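You operate a simulated robot arm through the tools that you are given. There is no shell and no other tool.

Carry out the task below with a simulated two-armed robot. There is one attempt and no reset: what you move stays moved.

## Task
Fit the soft pad in the blue machine's yellow drawer.
Fine: the lock stays on; try the green button before you open the drawer; the used pad goes in the used tray; shut the drawer. Where these are worked on the way, their far stop is far enough and under half their travel is too little: yellow drawer.

Only the result counts: the job must be done as asked and must still hold three seconds after the hand-in. Knocking over, shifting, dropping, spilling or breaking anything else fails it.

## Robot
Two 7-joint arms with two-finger parallel grippers on one trunk that stands fixed in place. Base frame: the origin is at the foot of the trunk, x ahead of it, y to its left, z up. Units: m, degrees, N and s.
The left shoulder is at [0.071, 0.156, 1.205], the right one opposite. Each reaches about 1.231 m from its shoulder. Payload 3.91 kg a hand.
Tool frame (each hand has its own): the origin (TCP) lies between the finger pads and is the grasp point; the fingertips stand 0.03 m ahead of it; z points along the fingers, y is the line along which they close. The gripper opens to 0.11 m. The fingers are 0.02 m wide and 0.01 m thick; the gripper's body (0.048 by 0.112 m) begins 0.055 m behind the TCP.
Orientation is that of the tool frame in the base frame, as a unit quaternion [x, y, z, w]. With the fingers straight down and closing along the base's y, the tool's x points along the base's -x, its y along +y and its z along -z.

## Interface
- The arms move only by the tool play_rows. It takes "left_steps", "right_steps" or both (then of equal length, played together; a hand with none holds still); each is a list that holds one entry, the list of rows, each a list of 7 numbers: the closure in counts, from 0 (fully open) to 255 (shut), then the shift along the tool's x, y, z in m, then the turn, a rotation vector about the tool's x, y, z in rad. In form: [[[claw, dx, dy, dz, wx, wy, wz], ...]]. A call has 1 to 20 rows; each row shifts and turns the commanded pose from where the row before left it, along the tool's axes as they then stand. Each row takes 0.2 s and may step no farther than 0.05 m and 8.6 degrees from the row before; otherwise, or with a gripper value out of range, the whole call is refused. A pose out of reach is approached as far as the arm can. The call stops where the force on the tool passes 40 N (or 10 N more than at its start, if that is more) or the arm is blocked; 0.2 s more then pass. The fingers move at their own pace (about 0.108 m/s each) and stop on an object; they squeeze with about 35 N. The grip force told is the motor's: it shows also when the fingers shut on nothing. Time passes only in rows, and 0.2 s behind the last, so rows that do not move let the fingers close. The reply holds the time, the measured pose of the TCP, the force on the tool along the base axes, the opening and the grip force, in the units named above and with some noise, with the torque about the TCP (base axes, N m) and any sound that the robot's microphone picked up.
- Cameras (640 x 400 px; columns grow to the right, rows downward): "scene" is now at [0.1204, 0.0623, 1.4546]; the picture's right is [0.67, -0.74, -0.00], its down [-0.27, -0.24, -0.93] and it looks along [0.69, 0.62, -0.36] (base axes); focal length 314 px, centre (320, 200). "left" rides on the left gripper at [0.072, -0.017, -0.103] in its tool frame; the picture's right is [0.23, 0.97, 0.00], its down [-0.76, 0.18, -0.62] and it looks along [-0.61, 0.14, 0.78] (tool axes); focal length 222 px, centre (320, 200). "right" rides on the right gripper at [0.072, 0.017, -0.103] in its tool frame; the picture's right is [-0.23, 0.97, 0.00], its down [-0.76, -0.18, -0.62] and it looks along [-0.61, -0.14, 0.78] (tool axes); focal length 222 px, centre (320, 200). There is no depth. A picture from a camera that has moved, and an enlarged one, comes with that camera's place and axes in the base frame and with its lens.
- snapshot(camera): a new picture of that camera. The clock stands still meanwhile.
- move_column(by): slides the trunk up (or, below 0, down) by that many m; the arms and the scene camera ride with it, the base frame stays. It gives what a move gives, with no picture.
- turn_head(pan, tilt): turns the head with the scene camera to pan (to the left, within 86 degrees either way) and tilt (down, from -29 to 69), counted from straight ahead of the robot. It gives what a move gives.
- enlarge(camera, box): a new picture of the part [left, top, right, bottom] of that camera's present view, enlarged. The clock stands still meanwhile.
- job_done(): hands the job in; it is judged then, once.

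Nothing tells you positions but the pictures and the camera data. Unless the task says otherwise, let go and move clear before handing in.

The tools are called after "Request:" as name(argument=value, ...) on one line, values as JSON. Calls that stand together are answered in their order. play_rows: Moves the arms, as the interface text tells. Its arguments: {"type":"object","properties":{"left_steps":{"type":"array","items":{"type":"array","items":{"type":"array","items":{"type":"number"}}}},"right_steps":{"type":"array","items":{"type":"array","items":{"type":"array","items":{"type":"number"}}}}},"required":[]} The other tools are called the same way: move_column (by) moves the trunk up or down; turn_head (pan, tilt) turns the head that bears the scene camera; snapshot (camera) takes a picture; enlarge (camera, box) takes an enlarged picture of a part of a camera's view; job_done () hands the job in.

At the start:

```text
t: 0.0
left_tcp_pos: [0.5585, 0.584, 1.3453]
left_tcp_rot: [0.001, 1.0, 0.0, 0.001]
left_contact_force: [0.5, -0.6, -0.1]
left_ft_torque: [-0.03, 0.03, -0.03]
left_grip_width: 0.11
left_gripper_force: 0.1
right_tcp_pos: [0.8987, 0.1017, 1.3883]
right_tcp_rot: [0.0, 1.0, 0.0, 0.0]
right_contact_force: [0.5, -0.9, -0.2]
right_ft_torque: [-0.03, 0.0, 0.01]
right_grip_width: 0.1102
right_gripper_force: 0.1
trunk travel left (down, up): [-0.65, 0.29]
head pan, tilt (commanded): [42.0, 21.1]
```

scene: 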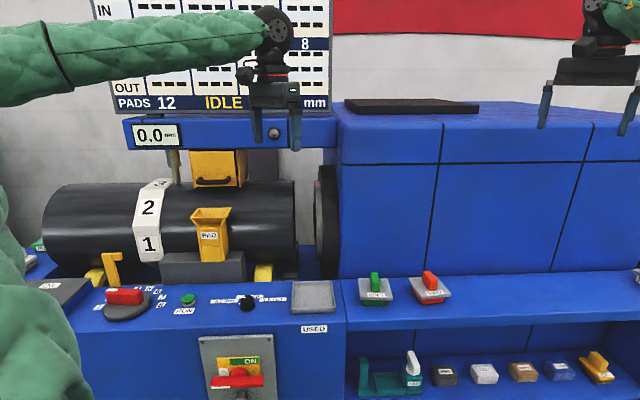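
right: 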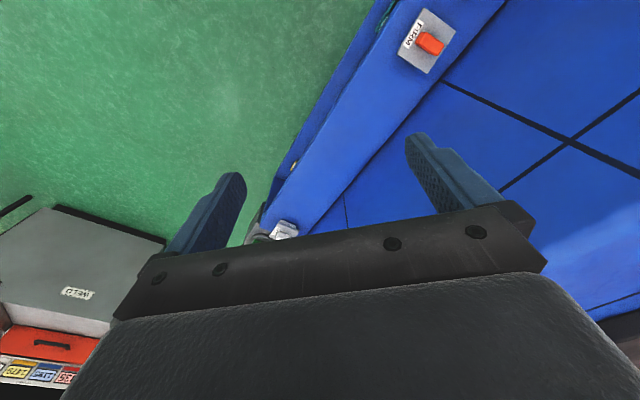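
left: 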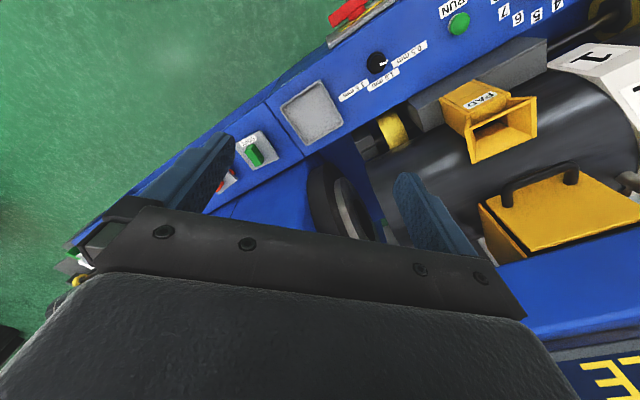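

I see a blue lathe-like machine with a yellow pad holder, a yellow drawer with a black handle, a green RUN button, a used tray, and a shelf with several pads. I'll take close-up looks before moving anything.

Request:
enlarge(camera="scene", box=[80, 80, 360, 255])

Request:
enlarge(camera="scene", box=[40, 240, 360, 400])

Request:
enlarge(camera="scene", box=[340, 260, 640, 400])

Request:
enlarge(camera="scene", box=[80, 0, 340, 130])

```text
2.29 times, centred on (220, 168) of scene
camera zoom: at [0.1204, 0.0623, 1.4546], right [0.67, -0.74, 0.0], down [-0.27, -0.24, -0.93], along [0.69, 0.62, -0.36], focal length 717 px, centre (549, 274)
```

zoom: 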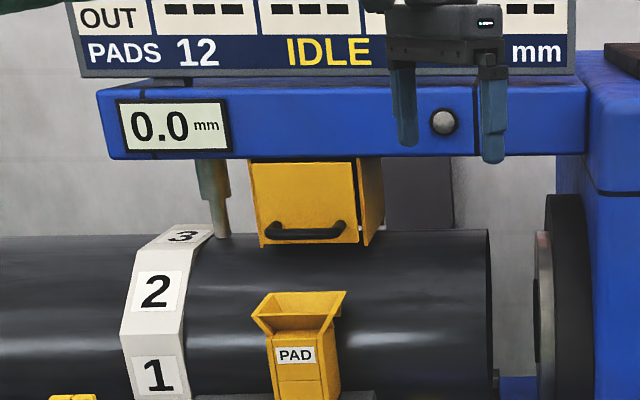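

```text
2.00 times, centred on (200, 320) of scene
camera zoom: at [0.1204, 0.0623, 1.4546], right [0.67, -0.74, 0.0], down [-0.27, -0.24, -0.93], along [0.69, 0.62, -0.36], focal length 627 px, centre (560, -40)
```

zoom: 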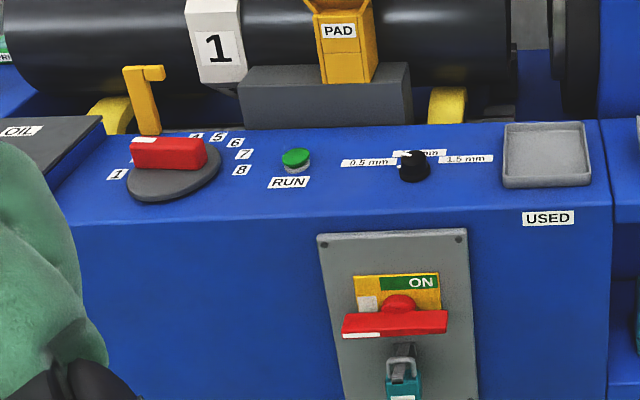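

```text
2.13 times, centred on (490, 330) of scene
camera zoom: at [0.1204, 0.0623, 1.4546], right [0.67, -0.74, 0.0], down [-0.27, -0.24, -0.93], along [0.69, 0.62, -0.36], focal length 669 px, centre (-43, -77)
```

zoom: 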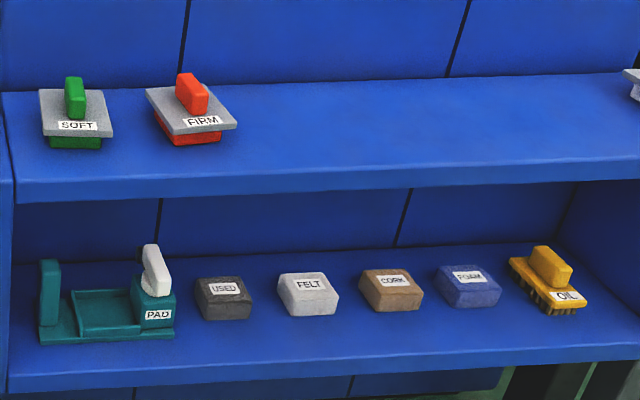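

```text
2.46 times, centred on (210, 65) of scene
camera zoom: at [0.1204, 0.0623, 1.4546], right [0.67, -0.74, 0.0], down [-0.27, -0.24, -0.93], along [0.69, 0.62, -0.36], focal length 772 px, centre (591, 532)
```

zoom: 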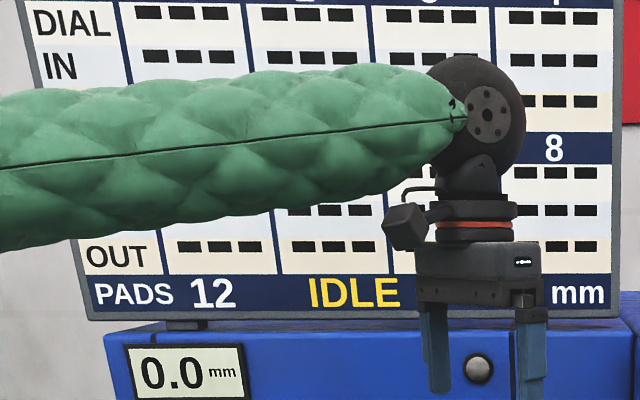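

The scene shows two candidate pad kinds: SOFT (green) and FIRM (red) on the ledge. I'll look around with the head before moving an arm, to understand the machine, the lock and other fixtures.

Request:
turn_head(pan=30, tilt=40)

Request:
snapshot(camera="scene")

Request:
turn_head(pan=70, tilt=35)

Request:
snapshot(camera="scene")

Request:
turn_head(pan=-30, tilt=30)

Request:
snapshot(camera="scene")

```text
t: 0.8
left_tcp_pos: [0.5588, 0.5839, 1.3451]
left_tcp_rot: [0.001, 1.0, 0.0, 0.0]
left_contact_force: [0.0, 0.2, 0.2]
left_ft_torque: [0.01, 0.0, 0.01]
left_grip_width: 0.1101
left_gripper_force: 0.1
right_tcp_pos: [0.8987, 0.101, 1.388]
right_tcp_rot: [0.0, 1.0, 0.001, 0.0]
right_contact_force: [-0.6, -0.2, -0.4]
right_ft_torque: [0.01, 0.04, -0.02]
right_grip_width: 0.1099
right_gripper_force: 0.0
trunk travel left (down, up): [-0.65, 0.29]
head pan, tilt (commanded): [30.0, 40.0]
```

```text
taken
camera scene: at [0.1249, 0.0427, 1.425], right [0.5, -0.87, 0.0], down [-0.56, -0.32, -0.77], along [0.66, 0.38, -0.64], focal length 314 px, centre (320, 200)
```

scene: 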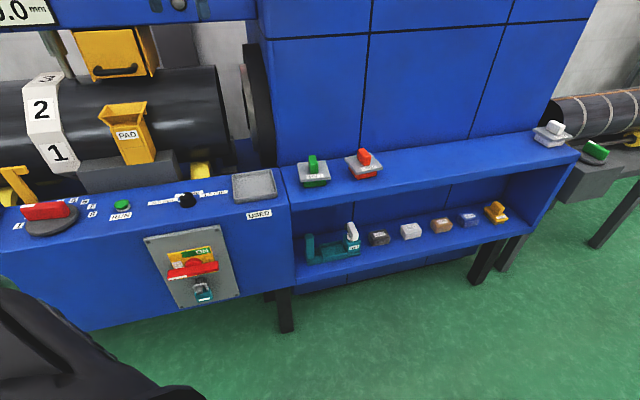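

```text
t: 1.9
left_tcp_pos: [0.5588, 0.5824, 1.3443]
left_tcp_rot: [-0.001, 1.0, 0.0, 0.0]
left_contact_force: [0.1, 0.8, 0.2]
left_ft_torque: [-0.01, 0.0, 0.0]
left_grip_width: 0.11
left_gripper_force: 0.1
right_tcp_pos: [0.8986, 0.1021, 1.3887]
right_tcp_rot: [0.0, 1.0, 0.0, 0.0]
right_contact_force: [-0.4, 0.6, 0.2]
right_ft_torque: [-0.02, 0.01, -0.02]
right_grip_width: 0.1103
right_gripper_force: 0.1
trunk travel left (down, up): [-0.65, 0.29]
head pan, tilt (commanded): [70.0, 35.0]
```

```text
taken
camera scene: at [0.0815, 0.0828, 1.4325], right [0.94, -0.34, 0.0], down [-0.2, -0.54, -0.82], along [0.28, 0.77, -0.57], focal length 314 px, centre (320, 200)
```

scene: 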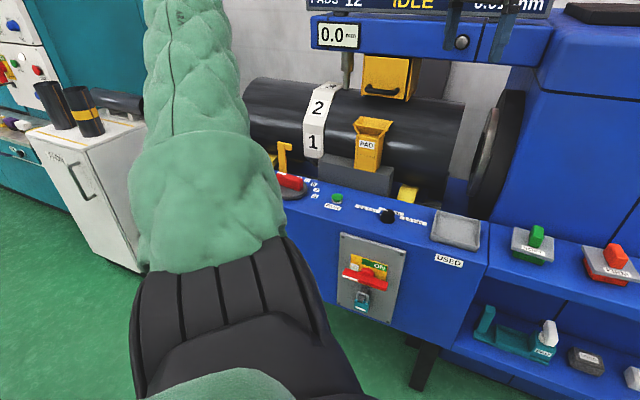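

```text
t: 3.6
left_tcp_pos: [0.5586, 0.5832, 1.3462]
left_tcp_rot: [0.0, 1.0, -0.001, 0.0]
left_contact_force: [0.2, -0.7, -0.7]
left_ft_torque: [0.02, -0.01, 0.02]
left_grip_width: 0.11
left_gripper_force: 0.0
right_tcp_pos: [0.8982, 0.1019, 1.3875]
right_tcp_rot: [0.0, 1.0, -0.001, -0.001]
right_contact_force: [-0.4, 0.0, -0.8]
right_ft_torque: [-0.01, -0.02, 0.01]
right_grip_width: 0.1101
right_gripper_force: 0.1
trunk travel left (down, up): [-0.65, 0.29]
head pan, tilt (commanded): [-30.0, 30.0]
```

```text
taken
camera scene: at [0.1296, -0.045, 1.4403], right [-0.5, -0.87, 0.0], down [-0.43, 0.25, -0.87], along [0.75, -0.43, -0.5], focal length 314 px, centre (320, 200)
```

scene: 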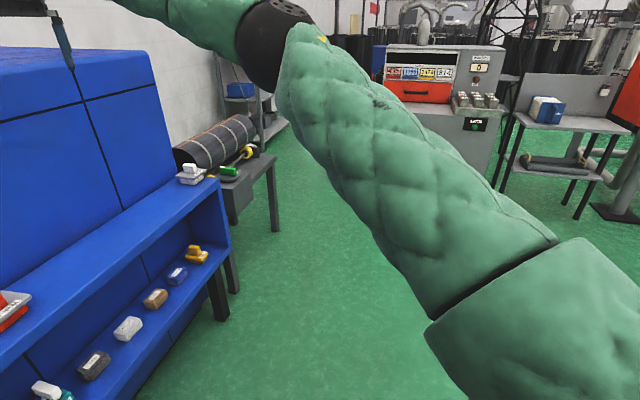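

The machine's front runs roughly at 42° to my axes; the drawer handle is near (0.60, 0.93, 1.16), the RUN button near (0.42, 0.855, 0.85), the USED tray near (0.66, 0.58, 0.86), and SOFT near (0.83, 0.46, 0.86). I'll turn the head back and zoom in on details.

Request:
turn_head(pan=45, tilt=30)

Request:
enlarge(camera="scene", box=[190, 240, 310, 380])

Request:
enlarge(camera="scene", box=[180, 80, 320, 200])

Request:
enlarge(camera="scene", box=[320, 200, 480, 300])

Request:
enlarge(camera="left", box=[380, 60, 640, 270])

Request:
enlarge(camera="left", box=[190, 0, 440, 200])

```text
t: 5.1
left_tcp_pos: [0.5585, 0.5824, 1.3454]
left_tcp_rot: [0.0, 1.0, 0.0, 0.0]
left_contact_force: [-0.2, 0.1, 0.6]
left_ft_torque: [-0.02, 0.01, -0.01]
left_grip_width: 0.11
left_gripper_force: 0.1
right_tcp_pos: [0.8991, 0.1018, 1.3878]
right_tcp_rot: [0.0, 1.0, 0.001, 0.0]
right_contact_force: [-0.2, -0.3, 0.5]
right_ft_torque: [0.0, 0.03, 0.0]
right_grip_width: 0.1099
right_gripper_force: 0.0
trunk travel left (down, up): [-0.65, 0.29]
head pan, tilt (commanded): [45.0, 30.0]
```

```text
2.86 times, centred on (250, 310) of scene
camera zoom: at [0.1153, 0.064, 1.4403], right [0.71, -0.71, 0.0], down [-0.35, -0.35, -0.87], along [0.61, 0.61, -0.5], focal length 896 px, centre (520, -114)
```

zoom: 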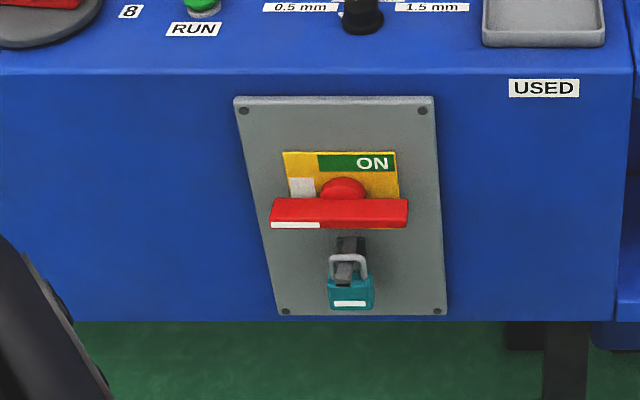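

```text
3.33 times, centred on (250, 140) of scene
camera zoom: at [0.1153, 0.064, 1.4403], right [0.71, -0.71, 0.0], down [-0.35, -0.35, -0.87], along [0.61, 0.61, -0.5], focal length 1046 px, centre (553, 400)
```

zoom: 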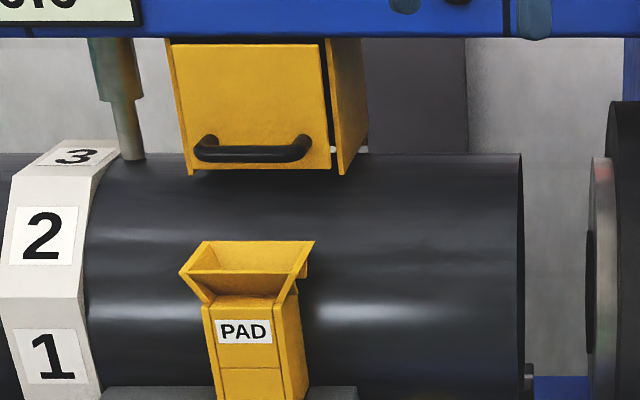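

```text
4.00 times, centred on (400, 250) of scene
camera zoom: at [0.1153, 0.064, 1.4403], right [0.71, -0.71, 0.0], down [-0.35, -0.35, -0.87], along [0.61, 0.61, -0.5], focal length 1255 px, centre (0, 0)
```

zoom: 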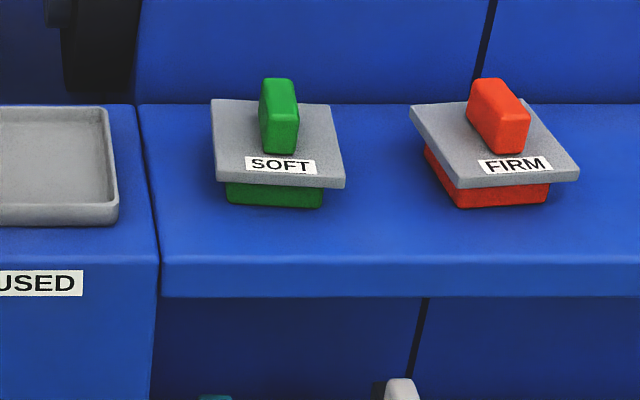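

```text
1.90 times, centred on (510, 165) of left
camera zoom: at [0.485, 0.5661, 1.4483], right [-0.23, 0.97, 0.0], down [0.76, 0.18, 0.62], along [0.61, 0.14, -0.78], focal length 423 px, centre (-42, 267)
```

zoom: 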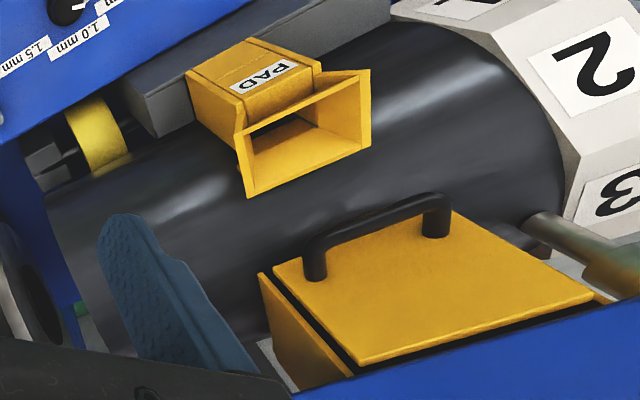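

```text
2.00 times, centred on (315, 100) of left
camera zoom: at [0.485, 0.5661, 1.4483], right [-0.23, 0.97, 0.0], down [0.76, 0.18, 0.62], along [0.61, 0.14, -0.78], focal length 444 px, centre (330, 400)
```

zoom: 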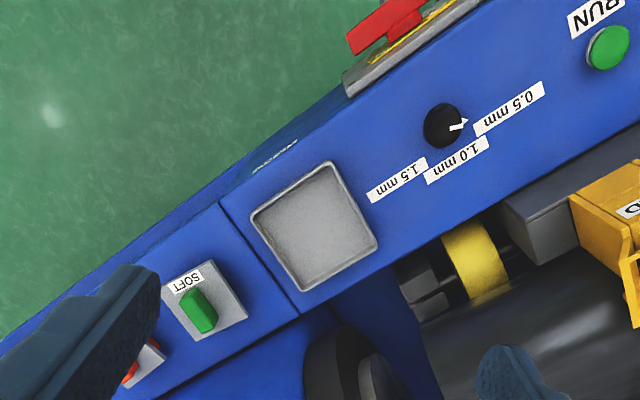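

The switch is off with a teal padlock in its hasp, which I leave alone. The machine's face is turned about 45° in the base frame. Next I turn the left hand by 45° with its fingers shut and bring it over the RUN button for a closer look.

Request:
play_rows(left_steps=[[[0, 0, 0, 0, 0, 0, -0.1309], [0, 0, 0, 0, 0, 0, -0.1309], [0, 0, 0, 0, 0, 0, -0.1309], [0, 0, 0, 0, 0, 0, -0.1309], [0, 0, 0, 0, 0, 0, -0.1309], [0, 0, 0, 0, 0, 0, -0.1309], [255, 0, 0.036, 0.02, 0, 0, 0], [255, 0, 0.036, 0.02, 0, 0, 0], [255, 0, 0.036, 0.02, 0, 0, 0], [255, 0, 0.036, 0.02, 0, 0, 0], [255, 0, 0.036, 0.02, 0, 0, 0], [255, 0, 0.036, 0.02, 0, 0, 0], [255, 0, 0.036, 0.02, 0, 0, 0], [255, 0, 0.036, 0.02, 0, 0, 0]]])

Request:
snapshot(camera="left")

Request:
snapshot(camera="scene")

```text
t: 8.1
left_tcp_pos: [0.3536, 0.7878, 1.1847]
left_tcp_rot: [-0.383, 0.924, 0.001, 0.001]
left_contact_force: [-0.2, 0.6, 0.3]
left_ft_torque: [-0.04, -0.03, -0.01]
left_grip_width: 0.0001
left_gripper_force: 35.2
right_tcp_pos: [0.8979, 0.1016, 1.388]
right_tcp_rot: [0.001, 1.0, 0.0, 0.0]
right_contact_force: [-0.2, 0.3, 1.1]
right_ft_torque: [-0.01, -0.03, -0.03]
right_grip_width: 0.11
right_gripper_force: 0.0
trunk travel left (down, up): [-0.65, 0.29]
head pan, tilt (commanded): [45.0, 30.0]
```

```text
taken
camera left: at [0.3135, 0.725, 1.2874], right [-0.85, 0.53, 0.0], down [0.41, 0.66, 0.62], along [0.33, 0.53, -0.78], focal length 222 px, centre (320, 200)
```

left: 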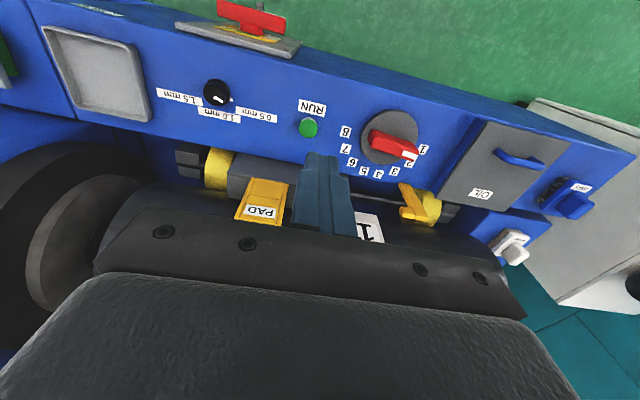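

```text
taken
camera scene: at [0.1143, 0.0643, 1.4404], right [0.71, -0.71, 0.0], down [-0.35, -0.35, -0.87], along [0.61, 0.61, -0.5], focal length 314 px, centre (320, 200)
```

scene: 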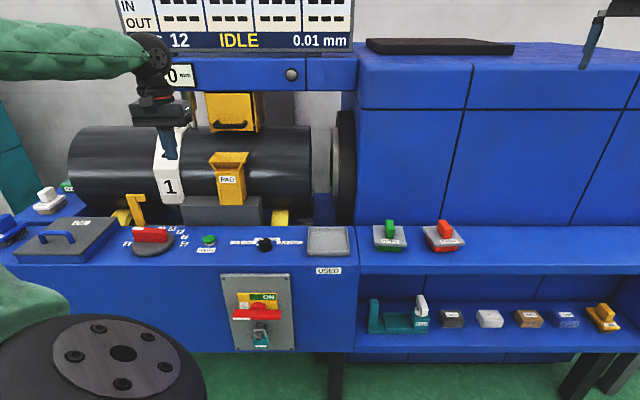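

The two views agree that the RUN button top is at about (0.4205, 0.854, 0.850), and the hand is already lined up sideways with it. I move in over it and stop a few centimetres above.

Request:
play_rows(left_steps=[[[255, -0.047, 0, 0, 0, 0, 0], [255, -0.047, 0, 0, 0, 0, 0], [255, 0, 0, 0.045, 0, 0, 0], [255, 0, 0, 0.045, 0, 0, 0], [255, 0, 0, 0.045, 0, 0, 0], [255, 0, 0, 0.045, 0, 0, 0], [255, 0, 0, 0.045, 0, 0, 0], [255, 0, 0, 0.04, 0, 0, 0], [255, 0, 0, 0, 0, 0, 0]]])

Request:
snapshot(camera="left")

Request:
snapshot(camera="scene")

```text
t: 10.1
left_tcp_pos: [0.4214, 0.8533, 0.9204]
left_tcp_rot: [-0.382, 0.924, 0.0, 0.0]
left_contact_force: [0.2, 0.0, -0.6]
left_ft_torque: [0.01, 0.02, 0.03]
left_grip_width: 0.0
left_gripper_force: 35.4
right_tcp_pos: [0.8984, 0.1009, 1.3898]
right_tcp_rot: [0.0, 1.0, -0.001, -0.001]
right_contact_force: [-0.4, -0.5, 0.2]
right_ft_torque: [0.02, 0.01, 0.06]
right_grip_width: 0.1101
right_gripper_force: 0.0
trunk travel left (down, up): [-0.65, 0.29]
head pan, tilt (commanded): [45.0, 30.0]
```

```text
taken
camera left: at [0.3807, 0.7897, 1.0231], right [-0.85, 0.53, 0.0], down [0.41, 0.66, 0.62], along [0.33, 0.53, -0.78], focal length 222 px, centre (320, 200)
```

left: 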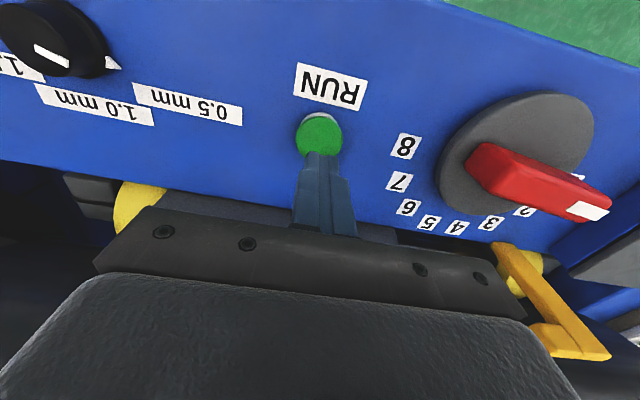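

```text
taken
camera scene: at [0.1146, 0.0636, 1.4404], right [0.71, -0.71, 0.0], down [-0.35, -0.35, -0.87], along [0.61, 0.61, -0.5], focal length 314 px, centre (320, 200)
```

scene: 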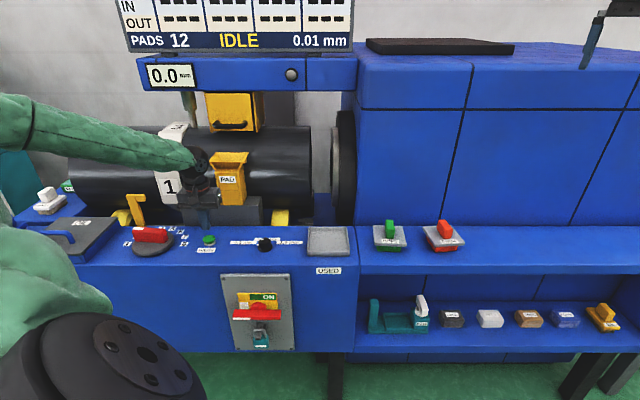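

The fingertip is 4 cm above the button and centred on it. I press down slowly and watch the force and any sound.

Request:
play_rows(left_steps=[[[255, 0, 0, 0.01, 0, 0, 0], [255, 0, 0, 0.01, 0, 0, 0], [255, 0, 0, 0.008, 0, 0, 0], [255, 0, 0, 0.004, 0, 0, 0], [255, 0, 0, 0.003, 0, 0, 0], [255, 0, 0, 0.003, 0, 0, 0], [255, 0, 0, 0.003, 0, 0, 0]]])

Request:
snapshot(camera="left")

```text
t: 11.7
left_tcp_pos: [0.42, 0.8535, 0.8825]
left_tcp_rot: [-0.382, 0.924, 0.001, 0.001]
left_contact_force: [0.6, 4.8, 15.9]
left_ft_torque: [0.14, 0.03, -0.03]
left_grip_width: 0.0
left_gripper_force: 35.2
right_tcp_pos: [0.8977, 0.1009, 1.3892]
right_tcp_rot: [0.0, 1.0, 0.0, 0.0]
right_contact_force: [-0.2, -0.7, -0.6]
right_ft_torque: [0.0, 0.0, 0.0]
right_grip_width: 0.1101
right_gripper_force: 0.1
trunk travel left (down, up): [-0.65, 0.29]
head pan, tilt (commanded): [45.0, 30.0]
heard: click
```

```text
taken
camera left: at [0.3803, 0.7895, 0.9846], right [-0.85, 0.53, 0.0], down [0.41, 0.66, 0.63], along [0.33, 0.53, -0.78], focal length 222 px, centre (320, 200)
```

left: 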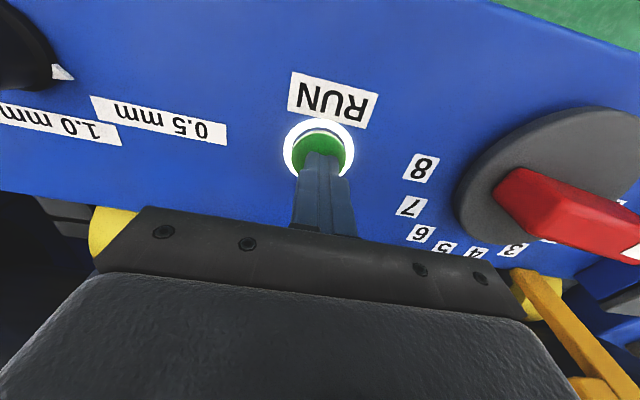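

The button clicked and its ring lit, so the try has registered. I back off and check how the machine answered.

Request:
play_rows(left_steps=[[[255, 0, 0, -0.01, 0, 0, 0], [255, 0, 0, -0.03, 0, 0, 0], [255, 0, 0, -0.045, 0, 0, 0], [255, 0.02, 0, -0.045, 0, 0, 0], [255, 0.045, 0, 0, 0, 0, 0], [255, 0.045, 0, 0, 0, 0, 0], [255, 0.045, 0, 0, 0, 0, 0]]])

Request:
snapshot(camera="scene")

Request:
snapshot(camera="left")

Request:
enlarge(camera="scene", box=[130, 0, 370, 150])

```text
t: 13.3
left_tcp_pos: [0.312, 0.7419, 1.0104]
left_tcp_rot: [-0.382, 0.924, 0.001, 0.001]
left_contact_force: [0.7, 0.3, -0.9]
left_ft_torque: [0.03, 0.0, 0.02]
left_grip_width: 0.0005
left_gripper_force: 34.8
right_tcp_pos: [0.8975, 0.0999, 1.3895]
right_tcp_rot: [0.0, 1.0, 0.001, 0.0]
right_contact_force: [0.4, -0.2, 0.0]
right_ft_torque: [0.01, -0.02, 0.03]
right_grip_width: 0.1103
right_gripper_force: 0.1
trunk travel left (down, up): [-0.65, 0.29]
head pan, tilt (commanded): [45.0, 30.0]
```

```text
taken
camera scene: at [0.1138, 0.0623, 1.4405], right [0.71, -0.71, 0.0], down [-0.35, -0.35, -0.87], along [0.61, 0.61, -0.5], focal length 314 px, centre (320, 200)
```

scene: 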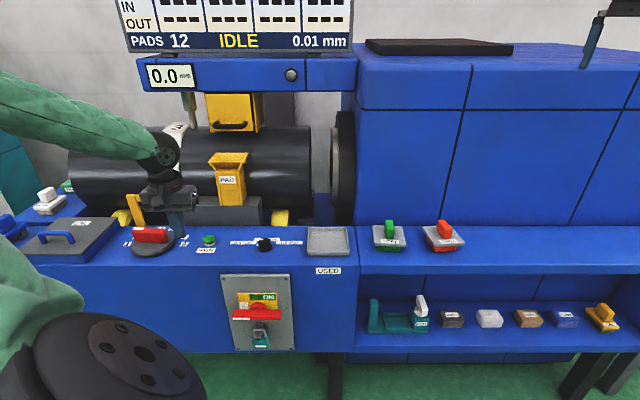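

```text
taken
camera left: at [0.271, 0.6776, 1.1125], right [-0.85, 0.53, 0.0], down [0.41, 0.66, 0.62], along [0.33, 0.53, -0.78], focal length 222 px, centre (320, 200)
```

left: 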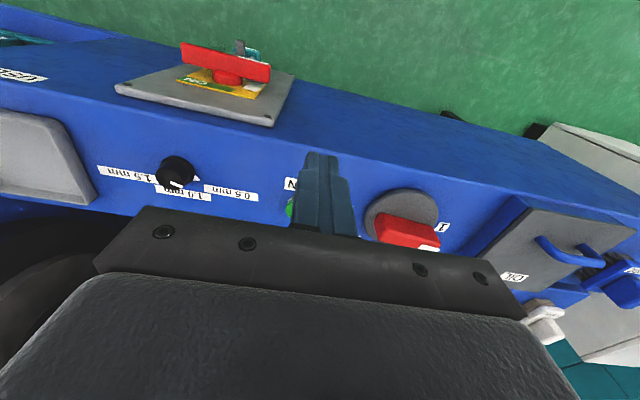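

```text
2.67 times, centred on (250, 75) of scene
camera zoom: at [0.1138, 0.0623, 1.4405], right [0.71, -0.71, 0.0], down [-0.35, -0.35, -0.87], along [0.61, 0.61, -0.5], focal length 837 px, centre (507, 533)
```

zoom: 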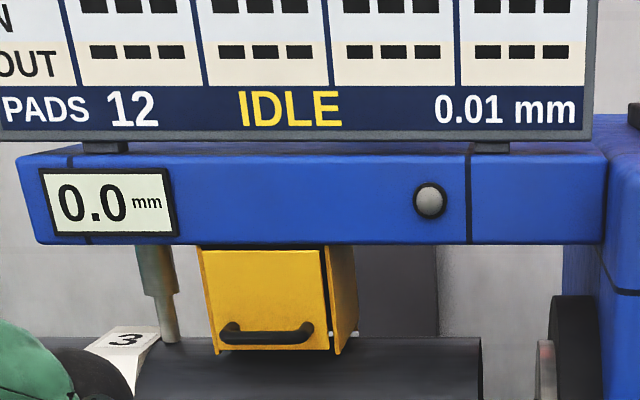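

The display still says IDLE and nothing ran, so the button try is done. Next I raise the hand, pitch it to point at the drawer, and look at the handle.

Request:
play_rows(left_steps=[[[255, 0, 0, -0.048, 0, 0, 0], [0, 0, 0, -0.048, 0, 0, 0], [0, -0.025, -0.017, -0.038, 0, 0, 0], [0, -0.025, -0.017, -0.03, 0, 0, 0], [0, -0.025, -0.017, -0.02, 0, 0, 0], [0, -0.025, -0.016, 0, 0, 0, 0], [0, 0, 0, 0, 0, -0.1309, 0], [0, 0, 0, 0, 0, -0.1309, 0], [0, 0, 0, 0, 0, -0.1309, 0], [0, 0, 0, 0, 0, -0.1309, 0], [0, 0, 0, 0, 0, -0.1309, 0], [0, 0, 0, 0, 0, -0.1309, 0], [0, 0, 0, 0, 0, -0.1309, 0], [0, 0, 0, 0, 0, -0.1309, 0], [0, 0, 0, 0, 0, -0.1309, 0], [0, 0, 0, 0, 0, -0.1309, 0], [0, 0, 0, 0, 0, -0.1309, 0], [0, 0, 0, 0, 0, -0.1309, 0]]])

Request:
snapshot(camera="scene")

Request:
snapshot(camera="left")

```text
t: 17.1
left_tcp_pos: [0.4295, 0.768, 1.194]
left_tcp_rot: [-0.27, 0.653, 0.27, 0.654]
left_contact_force: [-0.8, 0.3, 0.5]
left_ft_torque: [-0.01, -0.01, 0.0]
left_grip_width: 0.1098
left_gripper_force: 0.1
right_tcp_pos: [0.8992, 0.1025, 1.3875]
right_tcp_rot: [0.0, 1.0, 0.0, 0.0]
right_contact_force: [-0.6, 1.2, -0.3]
right_ft_torque: [-0.05, 0.03, 0.0]
right_grip_width: 0.1102
right_gripper_force: 0.1
trunk travel left (down, up): [-0.65, 0.29]
head pan, tilt (commanded): [45.0, 30.0]
```

```text
taken
camera scene: at [0.1151, 0.0648, 1.4403], right [0.71, -0.71, 0.0], down [-0.35, -0.35, -0.87], along [0.61, 0.61, -0.5], focal length 314 px, centre (320, 200)
```

scene: 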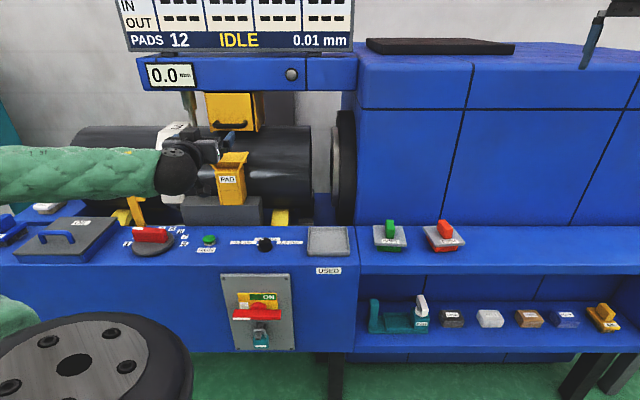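

```text
taken
camera left: at [0.3677, 0.6822, 1.1204], right [-0.69, 0.69, -0.23], down [-0.57, -0.32, 0.76], along [0.45, 0.65, 0.61], focal length 222 px, centre (320, 200)
```

left: 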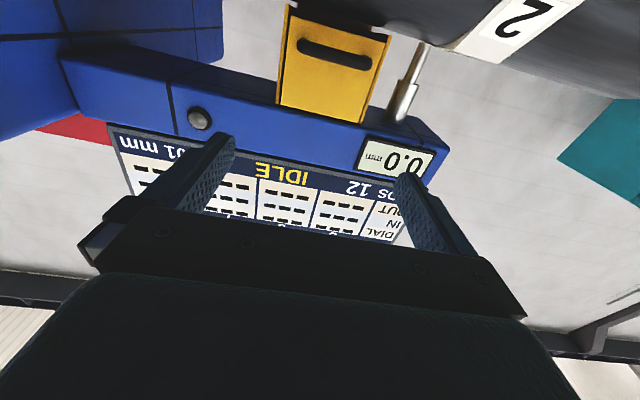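

The handle bar comes out at about s = −0.25 (along the machine), t = 1.107 (depth) and z = 1.149. I roll the hand so the fingers close vertically around the horizontal bar.

Request:
play_rows(left_steps=[[[0, 0, 0, 0, 0, 0, -0.1309], [0, 0, 0, 0, 0, 0, -0.1309], [0, 0, 0, 0, 0, 0, -0.1309], [0, 0, 0, 0, 0, 0, -0.1309], [0, 0, 0, 0, 0, 0, -0.1309], [0, 0, 0, 0, 0, 0, -0.1309], [0, 0, 0, 0, 0, 0, -0.1309], [0, 0, 0, 0, 0, 0, -0.1309], [0, 0, 0, 0, 0, 0, -0.1309], [0, 0, 0, 0, 0, 0, -0.1309], [0, 0, 0, 0, 0, 0, -0.1309], [0, 0, 0, 0, 0, 0, -0.1309]]])

Request:
snapshot(camera="scene")

Request:
snapshot(camera="left")

```text
t: 19.7
left_tcp_pos: [0.4286, 0.7672, 1.1931]
left_tcp_rot: [0.654, -0.27, 0.271, -0.653]
left_contact_force: [0.8, 0.8, -0.7]
left_ft_torque: [0.02, 0.0, 0.0]
left_grip_width: 0.1102
left_gripper_force: 0.1
right_tcp_pos: [0.899, 0.1022, 1.3875]
right_tcp_rot: [0.0, 1.0, 0.0, 0.001]
right_contact_force: [0.8, -0.5, 0.3]
right_ft_torque: [0.0, 0.0, 0.0]
right_grip_width: 0.11
right_gripper_force: 0.2
trunk travel left (down, up): [-0.65, 0.29]
head pan, tilt (commanded): [45.0, 30.0]
```

```text
taken
camera scene: at [0.115, 0.0643, 1.4403], right [0.71, -0.71, 0.0], down [-0.35, -0.35, -0.87], along [0.61, 0.61, -0.5], focal length 314 px, centre (320, 200)
```

scene: 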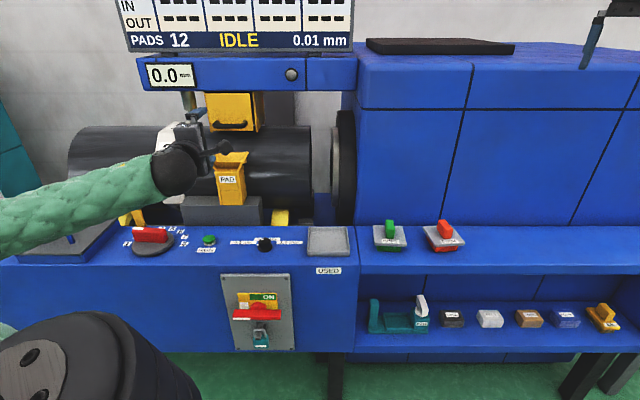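

```text
taken
camera left: at [0.4068, 0.6425, 1.2104], right [0.16, -0.16, -0.97], down [-0.98, 0.1, -0.18], along [0.12, 0.98, -0.14], focal length 222 px, centre (320, 200)
```

left: 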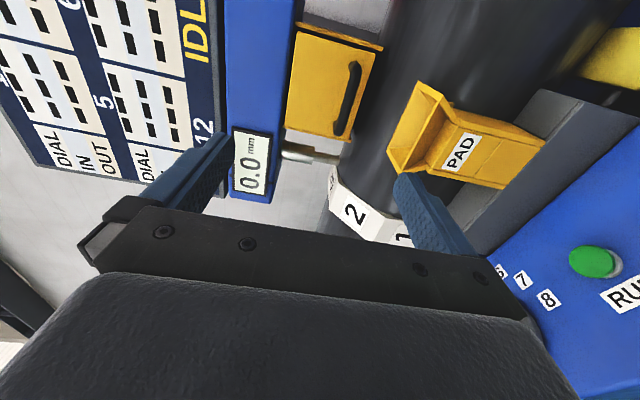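

The hand now points at the drawer with the fingers closing vertically. I narrow the opening, align the height and advance to just short of the handle.

Request:
play_rows(left_steps=[[[139, -0.005, 0.022, 0, 0, 0, 0], [139, -0.005, 0.022, 0, 0, 0, 0], [139, 0, 0, 0.04, 0, 0, 0], [139, 0, 0, 0.04, 0, 0, 0], [139, 0, 0, 0.04, 0, 0, 0], [139, 0, 0, 0.04, 0, 0, 0], [139, 0, 0, 0.02, 0, 0, 0], [139, 0, 0, 0, 0, 0, 0]]])

Request:
snapshot(camera="left")

Request:
enlarge(camera="scene", box=[130, 60, 330, 240])

```text
t: 21.5
left_tcp_pos: [0.5493, 0.9012, 1.1501]
left_tcp_rot: [0.653, -0.272, 0.27, -0.653]
left_contact_force: [0.0, -0.3, 0.1]
left_ft_torque: [0.01, -0.01, -0.03]
left_grip_width: 0.0503
left_gripper_force: 0.0
right_tcp_pos: [0.898, 0.1018, 1.3879]
right_tcp_rot: [0.001, 1.0, -0.001, 0.0]
right_contact_force: [-0.6, -0.4, 0.8]
right_ft_torque: [0.01, -0.01, 0.02]
right_grip_width: 0.1098
right_gripper_force: 0.2
trunk travel left (down, up): [-0.65, 0.29]
head pan, tilt (commanded): [45.0, 30.0]
```

```text
taken
camera left: at [0.5272, 0.7765, 1.1658], right [0.16, -0.16, -0.97], down [-0.98, 0.1, -0.18], along [0.12, 0.98, -0.14], focal length 222 px, centre (320, 200)
```

left: 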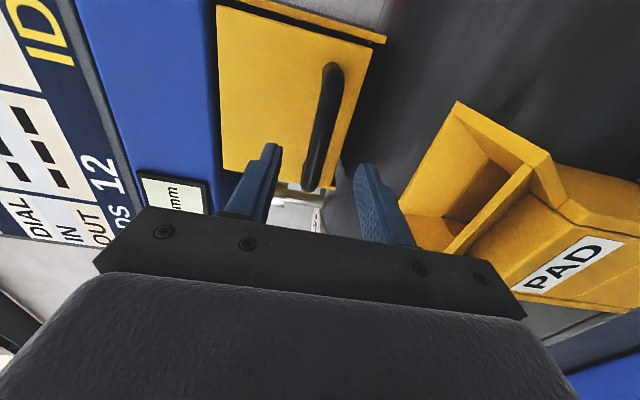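

```text
2.22 times, centred on (230, 150) of scene
camera zoom: at [0.1151, 0.064, 1.4403], right [0.71, -0.71, 0.0], down [-0.35, -0.35, -0.87], along [0.61, 0.61, -0.5], focal length 697 px, centre (520, 311)
```

zoom: 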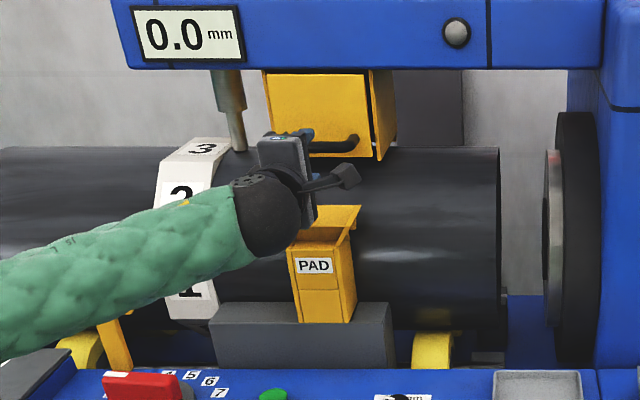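

The bar lies between the fingers at z ≈ 1.147. I advance so the bar sits between the finger pads, then check.

Request:
play_rows(left_steps=[[[139, 0, 0.002, 0.03, 0, 0, 0], [139, 0, 0, 0.025, 0, 0, 0], [139, 0, 0, 0.015, 0, 0, 0], [139, 0, 0, 0, 0, 0, 0]]])

Request:
snapshot(camera="left")

Request:
enlarge(camera="scene", box=[180, 70, 300, 160])

```text
t: 22.5
left_tcp_pos: [0.5982, 0.9502, 1.1488]
left_tcp_rot: [-0.653, 0.27, -0.271, 0.653]
left_contact_force: [0.3, -0.5, 0.5]
left_ft_torque: [0.01, -0.05, -0.05]
left_grip_width: 0.0502
left_gripper_force: 0.0
right_tcp_pos: [0.8995, 0.1024, 1.3883]
right_tcp_rot: [0.001, 1.0, 0.0, 0.0]
right_contact_force: [-0.3, 0.6, -0.3]
right_ft_torque: [0.0, -0.01, 0.02]
right_grip_width: 0.11
right_gripper_force: 0.1
trunk travel left (down, up): [-0.65, 0.29]
head pan, tilt (commanded): [45.0, 30.0]
```

```text
taken
camera left: at [0.5762, 0.8257, 1.164], right [0.16, -0.16, -0.97], down [-0.98, 0.1, -0.18], along [0.12, 0.98, -0.14], focal length 222 px, centre (320, 200)
```

left: 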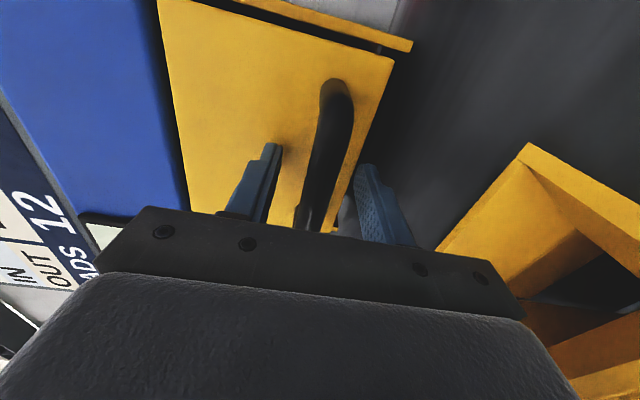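

```text
4.44 times, centred on (240, 115) of scene
camera zoom: at [0.115, 0.0642, 1.4403], right [0.71, -0.71, 0.0], down [-0.35, -0.35, -0.87], along [0.61, 0.61, -0.5], focal length 1394 px, centre (676, 578)
```

zoom: 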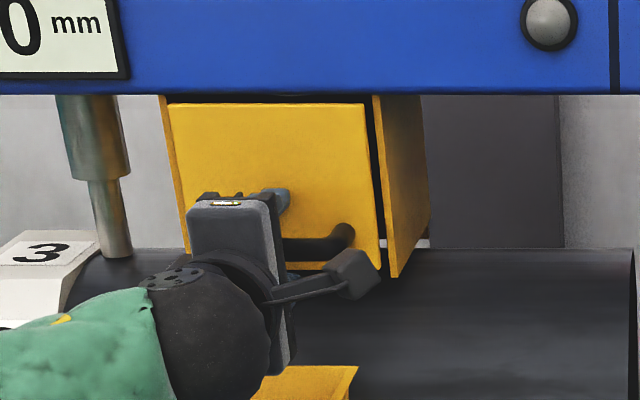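

The fingertips straddle the bar and stop about 1 cm short of the drawer face. I nudge in slightly and close on the bar.

Request:
play_rows(left_steps=[[[139, 0, 0, 0.004, 0, 0, 0], [255, 0, 0, 0, 0, 0, 0], [255, 0, 0, 0, 0, 0, 0], [255, 0, 0, 0, 0, 0, 0]]])

Request:
snapshot(camera="left")

```text
t: 23.5
left_tcp_pos: [0.5999, 0.9517, 1.15]
left_tcp_rot: [-0.653, 0.27, -0.271, 0.654]
left_contact_force: [-8.4, -2.9, 9.9]
left_ft_torque: [-0.07, 0.07, 0.02]
left_grip_width: 0.0158
left_gripper_force: 45.0
right_tcp_pos: [0.897, 0.1, 1.3894]
right_tcp_rot: [0.0, 1.0, 0.0, 0.0]
right_contact_force: [0.4, -0.6, 0.0]
right_ft_torque: [-0.04, 0.0, -0.01]
right_grip_width: 0.1095
right_gripper_force: 0.0
trunk travel left (down, up): [-0.65, 0.29]
head pan, tilt (commanded): [45.0, 30.0]
```

```text
taken
camera left: at [0.5777, 0.8278, 1.1659], right [0.16, -0.16, -0.97], down [-0.98, 0.1, -0.18], along [0.12, 0.98, -0.14], focal length 222 px, centre (320, 200)
```

left: 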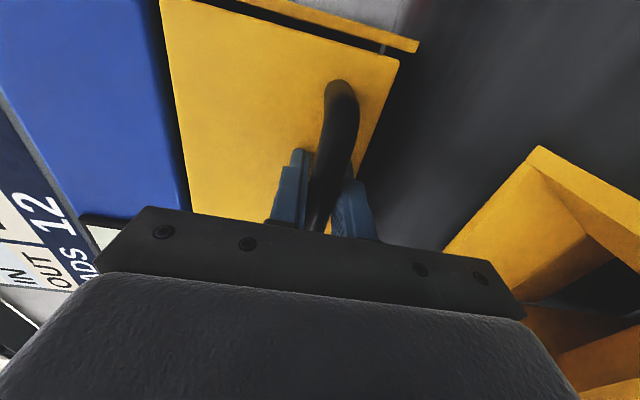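

The bar is gripped at 0.016 m width. I now pull the drawer straight out toward me in small steps.

Request:
play_rows(left_steps=[[[255, 0, 0, -0.01, 0, 0, 0], [255, 0, 0, -0.02, 0, 0, 0], [255, 0, 0, -0.02, 0, 0, 0], [255, 0, 0, -0.02, 0, 0, 0], [255, 0, 0, -0.02, 0, 0, 0]]])

Request:
snapshot(camera="left")

Request:
snapshot(camera="scene")

```text
t: 24.7
left_tcp_pos: [0.5364, 0.8891, 1.1502]
left_tcp_rot: [-0.653, 0.271, -0.269, 0.654]
left_contact_force: [-3.3, 2.1, 17.3]
left_ft_torque: [-0.15, 0.17, 0.44]
left_grip_width: 0.0154
left_gripper_force: 45.2
right_tcp_pos: [0.8973, 0.1011, 1.3886]
right_tcp_rot: [0.001, 1.0, 0.001, 0.0]
right_contact_force: [-0.6, 0.6, -0.3]
right_ft_torque: [-0.02, -0.01, 0.0]
right_grip_width: 0.11
right_gripper_force: 0.0
trunk travel left (down, up): [-0.65, 0.29]
head pan, tilt (commanded): [45.0, 30.0]
```

```text
taken
camera left: at [0.5138, 0.7639, 1.1659], right [0.16, -0.16, -0.97], down [-0.98, 0.1, -0.18], along [0.12, 0.98, -0.14], focal length 222 px, centre (320, 200)
```

left: 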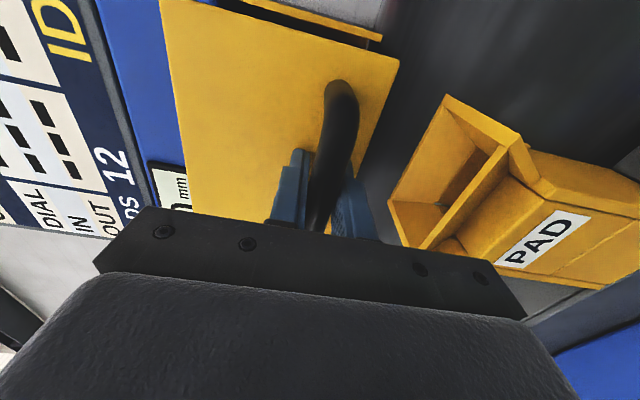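

```text
taken
camera scene: at [0.1133, 0.0628, 1.4406], right [0.71, -0.71, 0.0], down [-0.35, -0.35, -0.87], along [0.61, 0.61, -0.5], focal length 314 px, centre (320, 200)
```

scene: 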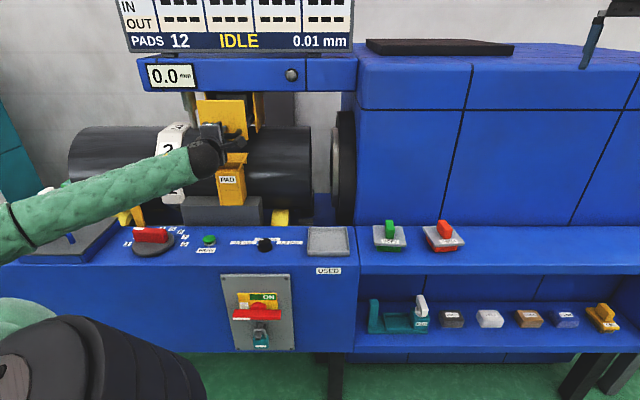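

The drawer slides out smoothly, about 9 cm so far. I keep pulling to its far stop.

Request:
play_rows(left_steps=[[[255, 0, 0, -0.015, 0, 0, 0], [255, 0, 0, -0.015, 0, 0, 0], [255, 0, 0, -0.015, 0, 0, 0], [255, 0, 0, -0.015, 0, 0, 0], [255, 0, 0, -0.015, 0, 0, 0], [255, 0, 0, -0.015, 0, 0, 0]]])

Request:
snapshot(camera="scene")

Request:
snapshot(camera="left")

```text
t: 26.1
left_tcp_pos: [0.4727, 0.8258, 1.1509]
left_tcp_rot: [0.654, -0.27, 0.27, -0.653]
left_contact_force: [-0.7, -1.0, 16.1]
left_ft_torque: [-0.11, 0.08, 1.37]
left_grip_width: 0.0155
left_gripper_force: 45.1
right_tcp_pos: [0.8962, 0.1007, 1.3882]
right_tcp_rot: [0.001, 1.0, 0.001, 0.0]
right_contact_force: [-1.0, 0.8, -0.5]
right_ft_torque: [-0.01, -0.02, -0.01]
right_grip_width: 0.1102
right_gripper_force: 0.1
trunk travel left (down, up): [-0.65, 0.29]
head pan, tilt (commanded): [45.0, 30.0]
```

```text
taken
camera scene: at [0.1138, 0.0625, 1.4405], right [0.71, -0.71, 0.0], down [-0.35, -0.35, -0.87], along [0.61, 0.61, -0.5], focal length 314 px, centre (320, 200)
```

scene: 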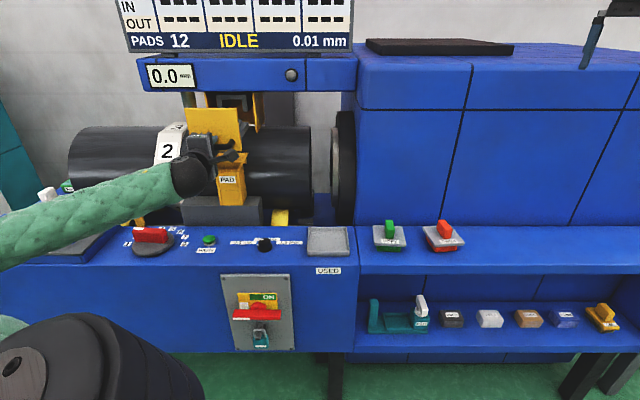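

```text
taken
camera left: at [0.4504, 0.7006, 1.1654], right [0.16, -0.16, -0.97], down [-0.98, 0.1, -0.18], along [0.12, 0.98, -0.14], focal length 222 px, centre (320, 200)
```

left: 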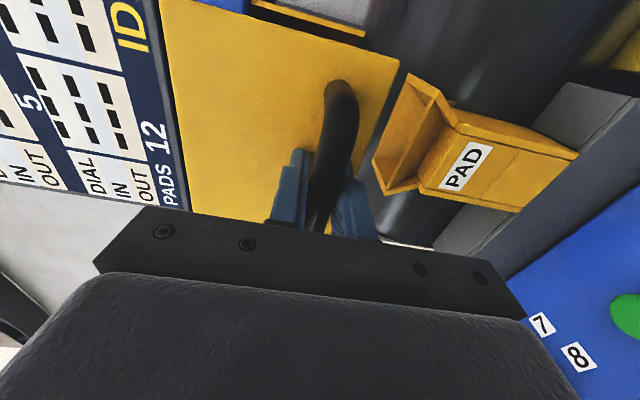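

It has come 18 cm so far without resistance. I check how the drawer stands before pulling further.

Request:
enlarge(camera="scene", box=[160, 70, 300, 160])

Request:
play_rows(left_steps=[[[255, 0, 0, -0.01, 0, 0, 0], [255, 0, 0, -0.01, 0, 0, 0], [255, 0, 0, -0.01, 0, 0, 0], [255, 0, 0, -0.01, 0, 0, 0]]])

Request:
enlarge(camera="scene", box=[160, 70, 300, 160])

```text
4.44 times, centred on (230, 115) of scene
camera zoom: at [0.1138, 0.0625, 1.4405], right [0.71, -0.71, 0.0], down [-0.35, -0.35, -0.87], along [0.61, 0.61, -0.5], focal length 1394 px, centre (720, 578)
```

zoom: 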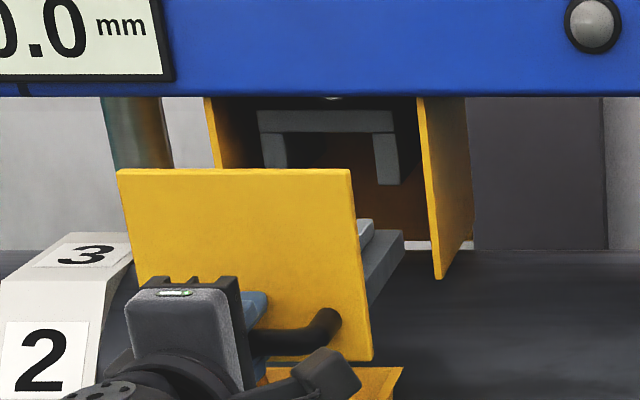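

```text
t: 26.9
left_tcp_pos: [0.4584, 0.8118, 1.1494]
left_tcp_rot: [-0.652, 0.27, -0.27, 0.655]
left_contact_force: [14.5, 7.7, 8.3]
left_ft_torque: [-0.07, 0.03, -0.35]
left_grip_width: 0.0155
left_gripper_force: 44.3
right_tcp_pos: [0.899, 0.1001, 1.3879]
right_tcp_rot: [0.001, 1.0, 0.0, 0.0]
right_contact_force: [-0.3, 0.1, -0.5]
right_ft_torque: [-0.04, 0.0, 0.01]
right_grip_width: 0.1098
right_gripper_force: 0.1
trunk travel left (down, up): [-0.65, 0.29]
head pan, tilt (commanded): [45.0, 30.0]
stopped in row 3 (left hand): the force on the tool passed its limit at 45 N (the readings are from after the stop); the commanded pose is now the measured one
```

```text
4.44 times, centred on (230, 115) of scene
camera zoom: at [0.1155, 0.0635, 1.44], right [0.71, -0.71, 0.0], down [-0.35, -0.35, -0.87], along [0.61, 0.61, -0.5], focal length 1394 px, centre (720, 578)
```

zoom: 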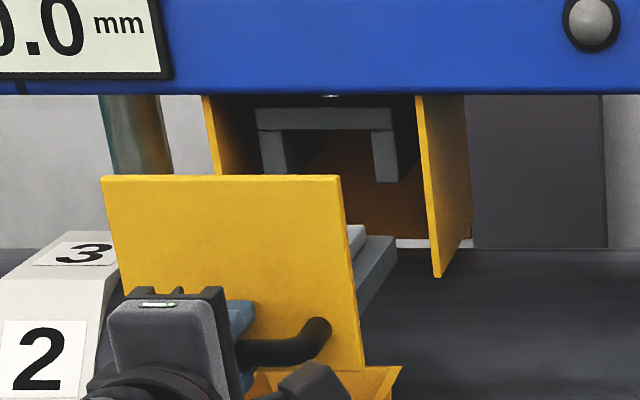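

The drawer has reached its far stop after about 20 cm of travel. I let go, back off, rise, and turn the hand to point down so I can see into the drawer.

Request:
play_rows(left_steps=[[[139, 0, 0, 0.001, 0, 0, 0], [120, 0, 0, 0, 0, 0, 0], [120, 0, 0, -0.02, 0, 0, 0], [120, 0, 0, -0.03, 0, 0, 0], [120, 0, 0, -0.03, 0, 0, 0], [120, 0, -0.045, 0, 0, 0, 0], [120, 0, -0.045, 0, 0, 0, 0], [120, 0, -0.045, 0, 0, 0, 0], [120, 0, -0.045, 0, 0, 0, 0], [120, 0, -0.045, 0, 0, 0, 0]]])

Request:
snapshot(camera="scene")

Request:
snapshot(camera="left")

```text
t: 29.1
left_tcp_pos: [0.4002, 0.756, 1.3724]
left_tcp_rot: [-0.653, 0.27, -0.27, 0.654]
left_contact_force: [-0.2, -0.3, 0.5]
left_ft_torque: [-0.02, -0.01, 0.01]
left_grip_width: 0.058
left_gripper_force: 0.0
right_tcp_pos: [0.8978, 0.101, 1.387]
right_tcp_rot: [0.001, 1.0, 0.001, 0.001]
right_contact_force: [0.7, 1.4, 1.0]
right_ft_torque: [0.01, 0.01, 0.02]
right_grip_width: 0.1104
right_gripper_force: 0.0
trunk travel left (down, up): [-0.65, 0.29]
head pan, tilt (commanded): [45.0, 30.0]
```

```text
taken
camera scene: at [0.115, 0.0635, 1.4402], right [0.71, -0.71, 0.0], down [-0.35, -0.35, -0.87], along [0.61, 0.61, -0.5], focal length 314 px, centre (320, 200)
```

scene: 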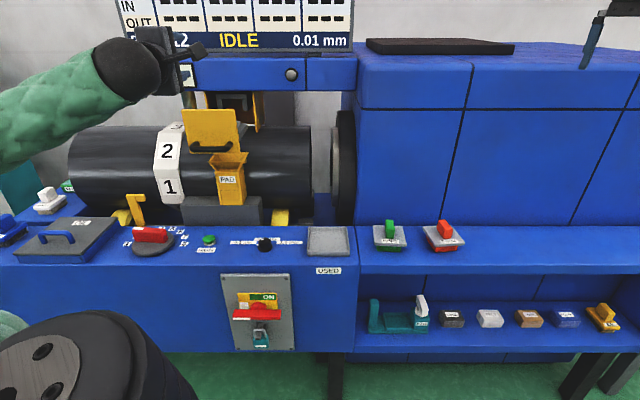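

```text
taken
camera left: at [0.3787, 0.6309, 1.3897], right [0.16, -0.16, -0.97], down [-0.98, 0.1, -0.18], along [0.12, 0.98, -0.14], focal length 222 px, centre (320, 200)
```

left: 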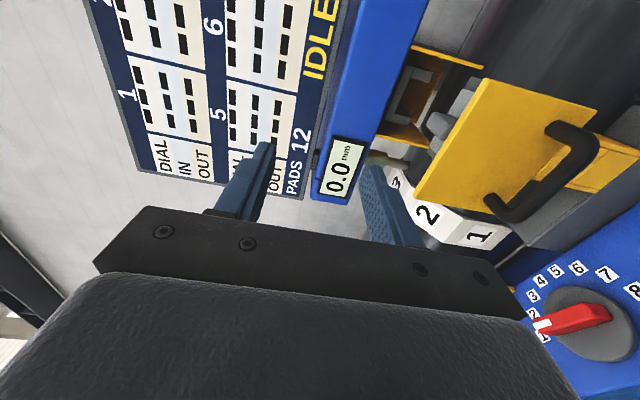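

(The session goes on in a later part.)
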